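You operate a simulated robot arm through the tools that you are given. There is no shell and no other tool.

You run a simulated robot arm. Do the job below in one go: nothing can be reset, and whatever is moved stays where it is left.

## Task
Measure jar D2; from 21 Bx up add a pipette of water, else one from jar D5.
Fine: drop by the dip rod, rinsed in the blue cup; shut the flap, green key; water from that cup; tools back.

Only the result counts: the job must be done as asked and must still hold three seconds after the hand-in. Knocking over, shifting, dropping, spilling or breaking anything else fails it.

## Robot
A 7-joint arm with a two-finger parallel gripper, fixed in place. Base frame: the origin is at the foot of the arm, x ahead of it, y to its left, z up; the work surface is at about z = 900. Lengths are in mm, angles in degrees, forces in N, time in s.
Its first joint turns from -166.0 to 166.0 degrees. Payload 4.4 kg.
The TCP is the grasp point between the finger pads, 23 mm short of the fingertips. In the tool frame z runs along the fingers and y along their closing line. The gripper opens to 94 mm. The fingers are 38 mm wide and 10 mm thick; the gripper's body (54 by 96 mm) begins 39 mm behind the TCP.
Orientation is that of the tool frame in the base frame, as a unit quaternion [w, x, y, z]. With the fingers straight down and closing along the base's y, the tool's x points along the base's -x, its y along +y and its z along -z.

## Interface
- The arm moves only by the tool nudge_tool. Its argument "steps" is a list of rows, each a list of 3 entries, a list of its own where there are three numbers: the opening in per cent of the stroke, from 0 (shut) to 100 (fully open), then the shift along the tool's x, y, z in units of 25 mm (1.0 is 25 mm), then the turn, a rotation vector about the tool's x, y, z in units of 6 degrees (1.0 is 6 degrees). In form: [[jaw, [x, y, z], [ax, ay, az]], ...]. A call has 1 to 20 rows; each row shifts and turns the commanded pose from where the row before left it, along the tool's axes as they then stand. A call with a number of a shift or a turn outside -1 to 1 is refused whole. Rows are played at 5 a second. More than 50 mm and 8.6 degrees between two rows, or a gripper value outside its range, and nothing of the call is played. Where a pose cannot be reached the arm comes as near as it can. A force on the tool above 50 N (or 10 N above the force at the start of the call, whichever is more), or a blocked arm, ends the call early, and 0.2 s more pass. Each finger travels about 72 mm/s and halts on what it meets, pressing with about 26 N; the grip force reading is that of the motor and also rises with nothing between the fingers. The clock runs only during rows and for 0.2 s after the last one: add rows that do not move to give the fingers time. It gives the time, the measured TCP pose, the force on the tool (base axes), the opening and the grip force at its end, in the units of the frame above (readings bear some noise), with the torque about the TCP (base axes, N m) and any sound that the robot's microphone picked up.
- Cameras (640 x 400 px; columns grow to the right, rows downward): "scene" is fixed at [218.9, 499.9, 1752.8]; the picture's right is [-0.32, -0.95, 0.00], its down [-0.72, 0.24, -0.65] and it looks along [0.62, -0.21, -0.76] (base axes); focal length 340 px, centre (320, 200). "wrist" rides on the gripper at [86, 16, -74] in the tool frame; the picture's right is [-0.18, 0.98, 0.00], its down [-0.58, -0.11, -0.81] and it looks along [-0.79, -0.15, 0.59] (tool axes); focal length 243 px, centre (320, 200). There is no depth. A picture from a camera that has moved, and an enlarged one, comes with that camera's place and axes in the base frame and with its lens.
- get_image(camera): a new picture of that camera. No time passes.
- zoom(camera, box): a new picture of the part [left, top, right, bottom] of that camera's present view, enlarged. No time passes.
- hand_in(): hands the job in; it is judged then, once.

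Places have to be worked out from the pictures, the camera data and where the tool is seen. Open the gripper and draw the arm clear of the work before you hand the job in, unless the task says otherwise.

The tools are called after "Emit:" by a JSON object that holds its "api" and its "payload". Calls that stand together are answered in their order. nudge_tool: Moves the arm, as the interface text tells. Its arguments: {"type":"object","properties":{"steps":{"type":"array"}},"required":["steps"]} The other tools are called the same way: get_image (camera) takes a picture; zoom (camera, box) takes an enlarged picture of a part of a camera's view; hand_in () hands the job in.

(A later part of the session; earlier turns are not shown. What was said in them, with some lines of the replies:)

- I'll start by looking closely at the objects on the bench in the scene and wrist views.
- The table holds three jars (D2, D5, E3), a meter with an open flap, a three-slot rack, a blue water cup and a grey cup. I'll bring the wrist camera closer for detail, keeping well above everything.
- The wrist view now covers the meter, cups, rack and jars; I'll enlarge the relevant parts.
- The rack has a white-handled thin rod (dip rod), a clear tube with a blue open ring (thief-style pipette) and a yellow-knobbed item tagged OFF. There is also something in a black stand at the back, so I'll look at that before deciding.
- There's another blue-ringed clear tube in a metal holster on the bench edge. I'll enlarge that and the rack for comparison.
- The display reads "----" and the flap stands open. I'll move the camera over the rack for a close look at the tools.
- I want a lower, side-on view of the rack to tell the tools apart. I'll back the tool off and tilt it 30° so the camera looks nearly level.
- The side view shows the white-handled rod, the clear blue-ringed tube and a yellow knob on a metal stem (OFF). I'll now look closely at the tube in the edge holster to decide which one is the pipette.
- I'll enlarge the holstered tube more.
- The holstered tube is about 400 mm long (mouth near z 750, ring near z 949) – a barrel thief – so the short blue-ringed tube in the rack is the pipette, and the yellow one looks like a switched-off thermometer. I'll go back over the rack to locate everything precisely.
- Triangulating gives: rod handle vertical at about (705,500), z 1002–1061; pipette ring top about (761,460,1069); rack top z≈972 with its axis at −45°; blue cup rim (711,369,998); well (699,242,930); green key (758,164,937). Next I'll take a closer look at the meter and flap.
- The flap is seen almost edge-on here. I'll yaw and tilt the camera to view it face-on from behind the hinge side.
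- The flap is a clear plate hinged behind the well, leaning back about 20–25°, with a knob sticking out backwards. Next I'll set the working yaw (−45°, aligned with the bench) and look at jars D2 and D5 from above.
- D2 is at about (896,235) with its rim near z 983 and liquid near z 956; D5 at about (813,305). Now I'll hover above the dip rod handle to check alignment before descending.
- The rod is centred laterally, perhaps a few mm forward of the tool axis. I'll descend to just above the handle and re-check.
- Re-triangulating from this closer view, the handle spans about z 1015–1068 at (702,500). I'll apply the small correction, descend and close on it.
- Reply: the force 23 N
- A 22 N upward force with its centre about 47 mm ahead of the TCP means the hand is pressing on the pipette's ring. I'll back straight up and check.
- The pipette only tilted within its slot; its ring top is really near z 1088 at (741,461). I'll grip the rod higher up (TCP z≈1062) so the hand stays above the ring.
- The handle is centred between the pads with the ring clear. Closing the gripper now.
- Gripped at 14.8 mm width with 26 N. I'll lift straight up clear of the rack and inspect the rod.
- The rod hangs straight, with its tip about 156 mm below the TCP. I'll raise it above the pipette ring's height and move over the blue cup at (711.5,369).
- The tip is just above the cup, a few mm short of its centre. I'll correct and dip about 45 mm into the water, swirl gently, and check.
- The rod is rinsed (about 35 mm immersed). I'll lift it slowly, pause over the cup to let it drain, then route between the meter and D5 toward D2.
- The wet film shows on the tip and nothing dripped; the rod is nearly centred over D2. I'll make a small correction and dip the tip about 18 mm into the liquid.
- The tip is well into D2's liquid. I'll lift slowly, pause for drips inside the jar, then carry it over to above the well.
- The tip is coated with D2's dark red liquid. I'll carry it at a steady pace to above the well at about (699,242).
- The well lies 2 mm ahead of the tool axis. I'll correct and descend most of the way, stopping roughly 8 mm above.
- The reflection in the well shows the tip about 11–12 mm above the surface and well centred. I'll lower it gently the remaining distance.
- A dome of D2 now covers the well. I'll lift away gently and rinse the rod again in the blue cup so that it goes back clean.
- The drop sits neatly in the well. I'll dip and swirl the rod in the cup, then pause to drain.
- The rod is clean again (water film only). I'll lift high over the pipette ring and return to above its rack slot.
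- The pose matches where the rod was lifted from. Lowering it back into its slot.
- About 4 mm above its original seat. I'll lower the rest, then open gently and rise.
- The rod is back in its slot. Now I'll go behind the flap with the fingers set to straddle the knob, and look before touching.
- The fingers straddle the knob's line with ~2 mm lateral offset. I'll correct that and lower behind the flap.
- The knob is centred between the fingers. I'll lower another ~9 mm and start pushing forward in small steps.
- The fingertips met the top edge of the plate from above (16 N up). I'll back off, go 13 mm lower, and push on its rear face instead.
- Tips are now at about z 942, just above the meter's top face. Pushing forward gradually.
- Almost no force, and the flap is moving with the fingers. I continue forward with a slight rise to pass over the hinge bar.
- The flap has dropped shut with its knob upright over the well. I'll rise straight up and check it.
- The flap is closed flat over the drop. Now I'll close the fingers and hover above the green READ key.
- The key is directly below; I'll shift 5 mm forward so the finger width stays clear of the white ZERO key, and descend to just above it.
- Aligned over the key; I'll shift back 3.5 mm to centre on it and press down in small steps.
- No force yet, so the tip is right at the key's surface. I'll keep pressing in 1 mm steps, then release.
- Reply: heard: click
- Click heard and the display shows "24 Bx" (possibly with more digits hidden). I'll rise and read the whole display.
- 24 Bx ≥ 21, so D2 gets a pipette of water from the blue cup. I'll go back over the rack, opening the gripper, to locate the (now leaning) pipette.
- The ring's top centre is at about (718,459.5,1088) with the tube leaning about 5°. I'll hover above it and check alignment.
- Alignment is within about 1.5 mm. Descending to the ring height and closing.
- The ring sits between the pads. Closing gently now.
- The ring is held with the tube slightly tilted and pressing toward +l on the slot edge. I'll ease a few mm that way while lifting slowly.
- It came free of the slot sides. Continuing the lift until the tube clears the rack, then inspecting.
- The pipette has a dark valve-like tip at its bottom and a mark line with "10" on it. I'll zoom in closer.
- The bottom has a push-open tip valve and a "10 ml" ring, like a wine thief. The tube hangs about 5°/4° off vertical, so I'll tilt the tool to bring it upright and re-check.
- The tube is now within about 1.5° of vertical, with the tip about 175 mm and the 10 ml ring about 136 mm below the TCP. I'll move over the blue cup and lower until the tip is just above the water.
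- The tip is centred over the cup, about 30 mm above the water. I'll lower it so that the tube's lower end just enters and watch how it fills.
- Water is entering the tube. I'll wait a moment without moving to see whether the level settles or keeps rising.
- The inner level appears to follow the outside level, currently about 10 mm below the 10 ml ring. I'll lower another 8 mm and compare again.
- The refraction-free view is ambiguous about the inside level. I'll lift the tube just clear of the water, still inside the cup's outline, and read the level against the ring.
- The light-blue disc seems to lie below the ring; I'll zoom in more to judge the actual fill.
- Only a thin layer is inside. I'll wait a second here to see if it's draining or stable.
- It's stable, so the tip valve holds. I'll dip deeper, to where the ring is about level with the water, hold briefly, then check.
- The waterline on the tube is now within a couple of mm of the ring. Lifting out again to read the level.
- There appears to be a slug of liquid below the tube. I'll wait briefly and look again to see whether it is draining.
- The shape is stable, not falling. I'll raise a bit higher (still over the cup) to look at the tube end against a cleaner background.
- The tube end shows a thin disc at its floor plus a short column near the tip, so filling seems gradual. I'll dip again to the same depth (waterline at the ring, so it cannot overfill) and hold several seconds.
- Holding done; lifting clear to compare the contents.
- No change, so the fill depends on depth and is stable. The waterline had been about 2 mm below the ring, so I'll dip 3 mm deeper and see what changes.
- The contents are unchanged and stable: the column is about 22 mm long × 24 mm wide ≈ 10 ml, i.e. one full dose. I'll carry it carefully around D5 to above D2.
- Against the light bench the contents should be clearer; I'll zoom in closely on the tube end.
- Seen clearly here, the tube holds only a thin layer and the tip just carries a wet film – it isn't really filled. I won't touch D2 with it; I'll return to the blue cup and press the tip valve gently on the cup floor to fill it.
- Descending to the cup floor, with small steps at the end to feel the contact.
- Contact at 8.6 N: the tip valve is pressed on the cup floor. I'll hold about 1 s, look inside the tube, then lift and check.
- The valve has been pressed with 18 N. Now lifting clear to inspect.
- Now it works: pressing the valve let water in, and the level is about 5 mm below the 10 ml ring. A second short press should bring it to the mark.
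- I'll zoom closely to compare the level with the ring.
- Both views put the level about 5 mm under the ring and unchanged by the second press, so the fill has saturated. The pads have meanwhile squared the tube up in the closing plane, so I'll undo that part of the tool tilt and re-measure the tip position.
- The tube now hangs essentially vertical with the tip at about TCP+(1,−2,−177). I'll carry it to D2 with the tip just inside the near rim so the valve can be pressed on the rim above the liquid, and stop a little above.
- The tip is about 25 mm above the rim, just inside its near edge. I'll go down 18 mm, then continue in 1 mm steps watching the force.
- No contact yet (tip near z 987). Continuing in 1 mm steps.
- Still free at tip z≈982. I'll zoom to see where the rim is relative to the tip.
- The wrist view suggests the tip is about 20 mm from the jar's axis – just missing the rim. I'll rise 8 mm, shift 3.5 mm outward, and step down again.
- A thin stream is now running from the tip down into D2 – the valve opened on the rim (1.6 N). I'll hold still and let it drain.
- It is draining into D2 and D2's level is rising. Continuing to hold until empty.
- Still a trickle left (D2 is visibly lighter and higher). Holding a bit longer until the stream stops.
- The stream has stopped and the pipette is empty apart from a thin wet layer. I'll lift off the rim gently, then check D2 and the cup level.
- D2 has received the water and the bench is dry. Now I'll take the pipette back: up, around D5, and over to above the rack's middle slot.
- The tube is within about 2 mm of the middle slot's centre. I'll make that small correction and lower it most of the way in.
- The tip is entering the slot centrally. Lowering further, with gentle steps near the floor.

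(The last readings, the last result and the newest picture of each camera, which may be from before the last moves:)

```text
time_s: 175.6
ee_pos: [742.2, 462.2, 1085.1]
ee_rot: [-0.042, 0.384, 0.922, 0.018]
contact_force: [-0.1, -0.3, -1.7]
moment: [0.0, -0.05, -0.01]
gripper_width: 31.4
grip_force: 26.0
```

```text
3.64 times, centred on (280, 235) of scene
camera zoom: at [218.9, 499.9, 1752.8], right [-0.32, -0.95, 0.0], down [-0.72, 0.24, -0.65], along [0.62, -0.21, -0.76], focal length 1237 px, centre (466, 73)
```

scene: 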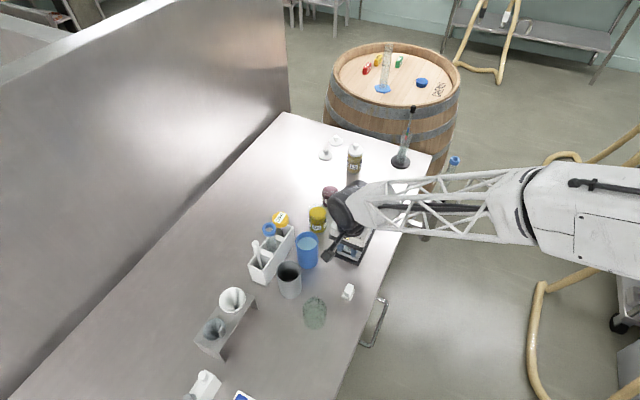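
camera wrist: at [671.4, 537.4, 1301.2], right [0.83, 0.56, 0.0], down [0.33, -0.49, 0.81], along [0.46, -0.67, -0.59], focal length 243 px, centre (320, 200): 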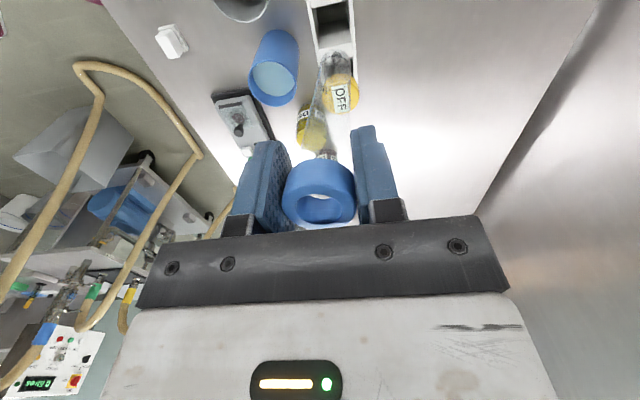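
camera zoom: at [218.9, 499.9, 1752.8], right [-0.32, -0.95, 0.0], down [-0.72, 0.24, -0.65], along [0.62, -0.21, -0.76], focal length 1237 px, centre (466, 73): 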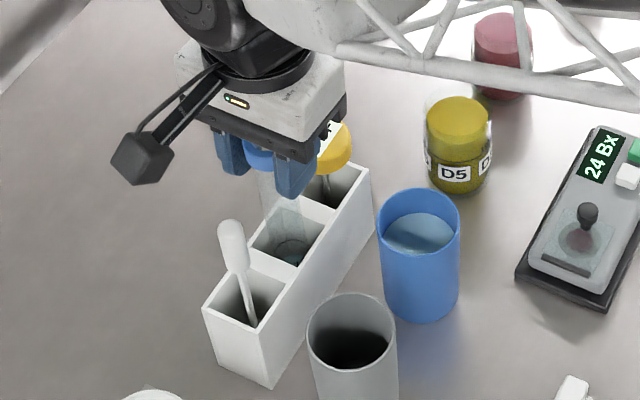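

Almost at the floor; stepping down 1 mm at a time to feel it.

Emit:
{"api": "nudge_tool", "payload": {"steps": [[0, [-0.0036, 0, 0.0398], [0, 0, 0]], [0, [-0.0036, 0, 0.0398], [0, 0, 0]], [0, [-0.0036, 0, 0.0398], [0, 0, 0]]]}}

Emit:
{"api": "nudge_tool", "payload": {"steps": [[0, [-0.0036, 0, 0.0398], [0, 0, 0]], [0, [-0.0036, 0, 0.0398], [0, 0, 0]]]}}

```text
time_s: 176.4
ee_pos: [743.6, 461.3, 1083.5]
ee_rot: [-0.043, 0.384, 0.922, 0.018]
contact_force: [-0.3, -0.8, -0.7]
moment: [0.01, 0.02, -0.03]
gripper_width: 31.5
grip_force: 26.1
```

```text
time_s: 177.0
ee_pos: [741.6, 461.9, 1079.8]
ee_rot: [-0.042, 0.385, 0.922, 0.017]
contact_force: [-0.2, 0.2, -0.1]
moment: [-0.01, -0.01, -0.02]
gripper_width: 31.3
grip_force: 25.8
```

Emit:
{"api": "nudge_tool", "payload": {"steps": [[0, [-0.0036, 0, 0.0398], [0, 0, 0]], [0, [-0.0036, 0, 0.0398], [0, 0, 0]]]}}

Emit:
{"api": "nudge_tool", "payload": {"steps": [[0, [-0.0036, 0, 0.0398], [0, 0, 0]], [0, [-0.0036, 0, 0.0398], [0, 0, 0]]]}}

```text
time_s: 177.6
ee_pos: [742.6, 461.8, 1079.2]
ee_rot: [-0.043, 0.383, 0.922, 0.018]
contact_force: [0.4, 0.8, 4.6]
moment: [0.04, -0.08, -0.01]
gripper_width: 31.2
grip_force: 26.2
```

```text
time_s: 178.2
ee_pos: [741.9, 461.8, 1078.7]
ee_rot: [-0.043, 0.383, 0.922, 0.019]
contact_force: [-1.0, 0.1, 24.1]
moment: [-0.08, 0.1, -0.02]
gripper_width: 31.4
grip_force: 25.7
```

The pipette is standing on the slot floor (24 N). I'll relax 1.5 mm, open the fingers gently, and check before rising.

Emit:
{"api": "nudge_tool", "payload": {"steps": [[0, [0.0055, 0, -0.06], [0, 0, 0]], [0, [0, 0, 0], [0, 0, 0]], [37, [0, 0, 0], [0, 0, 0]], [40, [0, 0, 0], [0, 0, 0]], [45, [0, 0, 0], [0, 0, 0]], [60, [0, 0, 0], [0, 0, 0]], [80, [0, 0, 0], [0, 0, 0]], [80, [0, 0, 0], [0, 0, 0]], [80, [0, 0, 0], [0, 0, 0]]]}}

Emit:
{"api": "get_image", "payload": {"camera": "wrist"}}

Emit:
{"api": "zoom", "payload": {"camera": "scene", "box": [240, 180, 320, 290]}}

```text
time_s: 180.2
ee_pos: [743.3, 462.2, 1077.5]
ee_rot: [-0.043, 0.384, 0.922, 0.017]
contact_force: [0.4, -0.1, -0.1]
moment: [-0.02, -0.04, 0.0]
gripper_width: 75.3
grip_force: 0.0
```

```text
taken
camera wrist: at [697.5, 529.5, 1160.9], right [0.83, 0.56, -0.02], down [0.38, -0.54, 0.75], along [0.41, -0.63, -0.66], focal length 243 px, centre (320, 200)
```

wrist: 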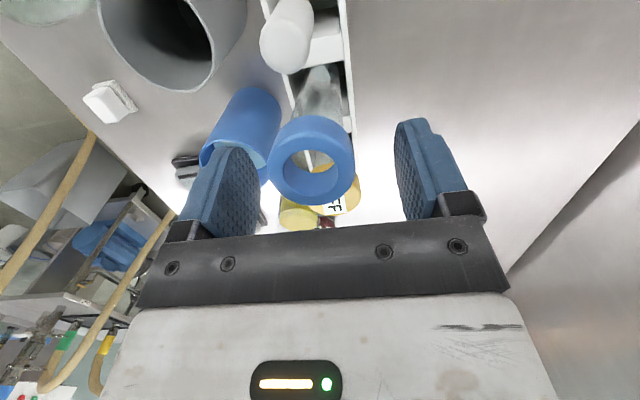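

```text
3.64 times, centred on (280, 235) of scene
camera zoom: at [218.9, 499.9, 1752.8], right [-0.32, -0.95, 0.0], down [-0.72, 0.24, -0.65], along [0.62, -0.21, -0.76], focal length 1237 px, centre (466, 73)
```

zoom: 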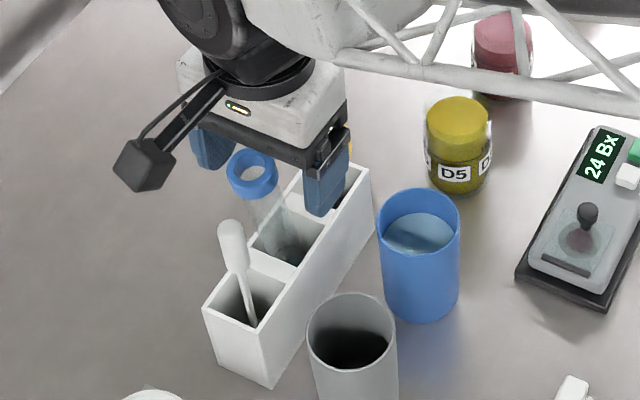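

The pipette stands (leaning) in its slot, clear of the fingers. I'll rise straight up and then draw the arm away.

Emit:
{"api": "nudge_tool", "payload": {"steps": [[80, [0.036, 0, -0.398], [0, 0, 0]], [80, [0.072, 0, -0.796], [0, 0, 0]], [80, [0.072, 0, -0.796], [0, 0, 0]], [80, [0.072, 0, -0.796], [0, 0, 0]], [80, [0.072, 0, -0.796], [0, 0, 0]], [80, [0.072, 0, -0.796], [0, 0, 0]], [80, [0.072, 0, -0.796], [0, 0, 0]], [80, [0.072, 0, -0.796], [0, 0, 0]], [80, [0, 0, 0], [0, 0, 0]]]}}

Emit:
{"api": "zoom", "payload": {"camera": "scene", "box": [240, 180, 400, 290]}}

Emit:
{"api": "zoom", "payload": {"camera": "wrist", "box": [220, 0, 420, 150]}}

```text
time_s: 182.2
ee_pos: [742.0, 459.9, 1228.6]
ee_rot: [-0.043, 0.384, 0.922, 0.019]
contact_force: [0.9, -0.2, 0.6]
moment: [-0.05, 0.02, -0.01]
gripper_width: 75.2
grip_force: 0.0
```

```text
3.64 times, centred on (320, 235) of scene
camera zoom: at [218.9, 499.9, 1752.8], right [-0.32, -0.95, 0.0], down [-0.72, 0.24, -0.65], along [0.62, -0.21, -0.76], focal length 1237 px, centre (320, 73)
```

zoom: 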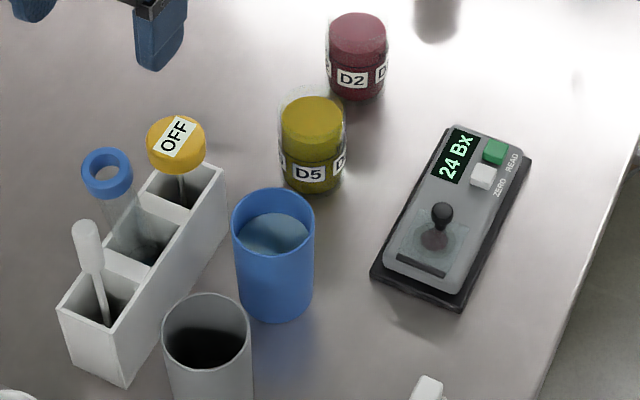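

```text
2.67 times, centred on (320, 75) of wrist
camera zoom: at [696.3, 528.3, 1311.3], right [0.83, 0.56, -0.02], down [0.38, -0.54, 0.75], along [0.41, -0.63, -0.66], focal length 647 px, centre (320, 533)
```

zoom: 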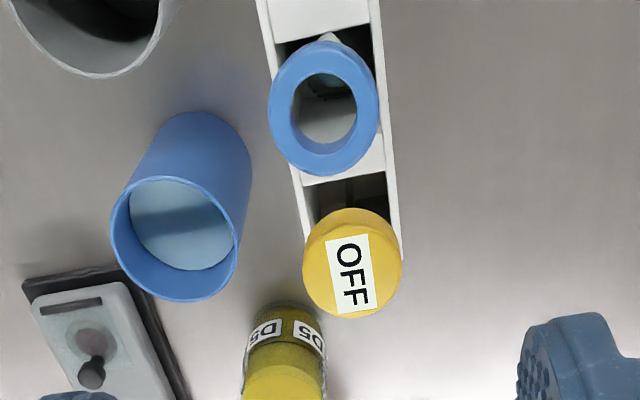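

Everything is in place: tools in their slots, flap shut, "24 Bx" shown, D2 diluted, nothing spilled. I'll untilt, open fully and withdraw the arm up and clear.

Emit:
{"api": "nudge_tool", "payload": {"steps": [[100, [0, 0, -0.8], [0, 0, 0]], [100, [0, 0, -0.8], [0, -0.45, 0]], [100, [0, 0, -0.8], [0, -0.44, 0]], [100, [0, 0, -0.8], [0, 0, 0]], [100, [0, 0, -0.8], [0, 0, 0]], [100, [0.8, 0, -0.5], [0, 0, 0]], [100, [0.8, 0, 0], [0, 0, 0]], [100, [0.8, 0, 0], [0, 0, 0]], [100, [0.8, 0, 0], [0, 0, 0]], [100, [0, 0, 0], [0, 0, 0]], [100, [0, 0, 0], [0, 0, 0]]]}}

Emit:
{"api": "get_image", "payload": {"camera": "scene"}}

Emit:
{"api": "zoom", "payload": {"camera": "scene", "box": [240, 130, 420, 300]}}

```text
time_s: 184.6
ee_pos: [688.7, 514.7, 1341.2]
ee_rot: [0.0, 0.385, 0.923, 0.0]
contact_force: [0.7, -0.1, 0.4]
moment: [0.02, -0.01, 0.03]
gripper_width: 93.7
grip_force: 0.1
```

```text
taken
```

scene: 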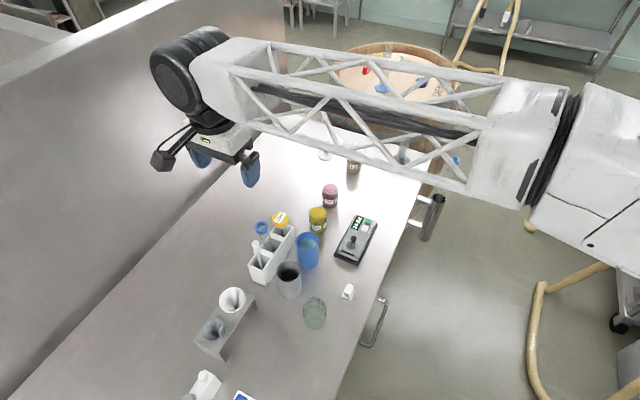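

```text
2.35 times, centred on (330, 215) of scene
camera zoom: at [218.9, 499.9, 1752.8], right [-0.32, -0.95, 0.0], down [-0.72, 0.24, -0.65], along [0.62, -0.21, -0.76], focal length 801 px, centre (296, 165)
```

zoom: 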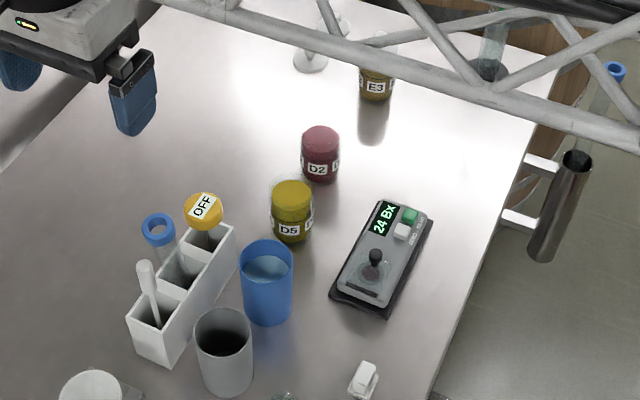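

The arm is clear with the gripper open. The flap is shut, the meter reads 24 Bx, D2 has its pipette of water, and the rod and pipette are back in the rack, so I'm handing in.

Emit:
{"api": "hand_in", "payload": {}}

```text
The job is handed in.
```

Jar D2 measured 24 Bx. That is above the 21 Bx limit, so I added one pipette of water from the blue cup rather than from D5. The job is handed in.

- **Measurement:** I rinsed the dip rod in the blue cup and put a drop of D2 on the meter's well. Then I shut the flap and pressed the green key. I rinsed the rod again in the same cup before putting it back.
- **Water:** I filled the pipette in the blue cup by pressing its tip valve on the cup floor. I emptied it into D2 by pressing the tip on the jar's rim. I saw no spill.
- **Dose:** The amount is uncertain. The water stood about 5 mm below the pipette's 10 ml mark, and a second press did not raise it. The rise in D2 looked larger, roughly 15 to 20 ml. I took it as one pipetteful.
- **Pipette choice:** There were two blue-ringed tubes. I used the short one in the rack, because the one in the bench-edge holster looked like a long barrel thief.
- **Rack contact:** When I first reached for the rod, the hand pressed on the pipette's ring with about 22 N and tilted the pipette in its slot. It still filled and emptied normally.
- **End state:** The rod and pipette are back in their slots, with the pipette leaning in its slot. The flap is shut. The gripper is open and the arm is clear of the bench.
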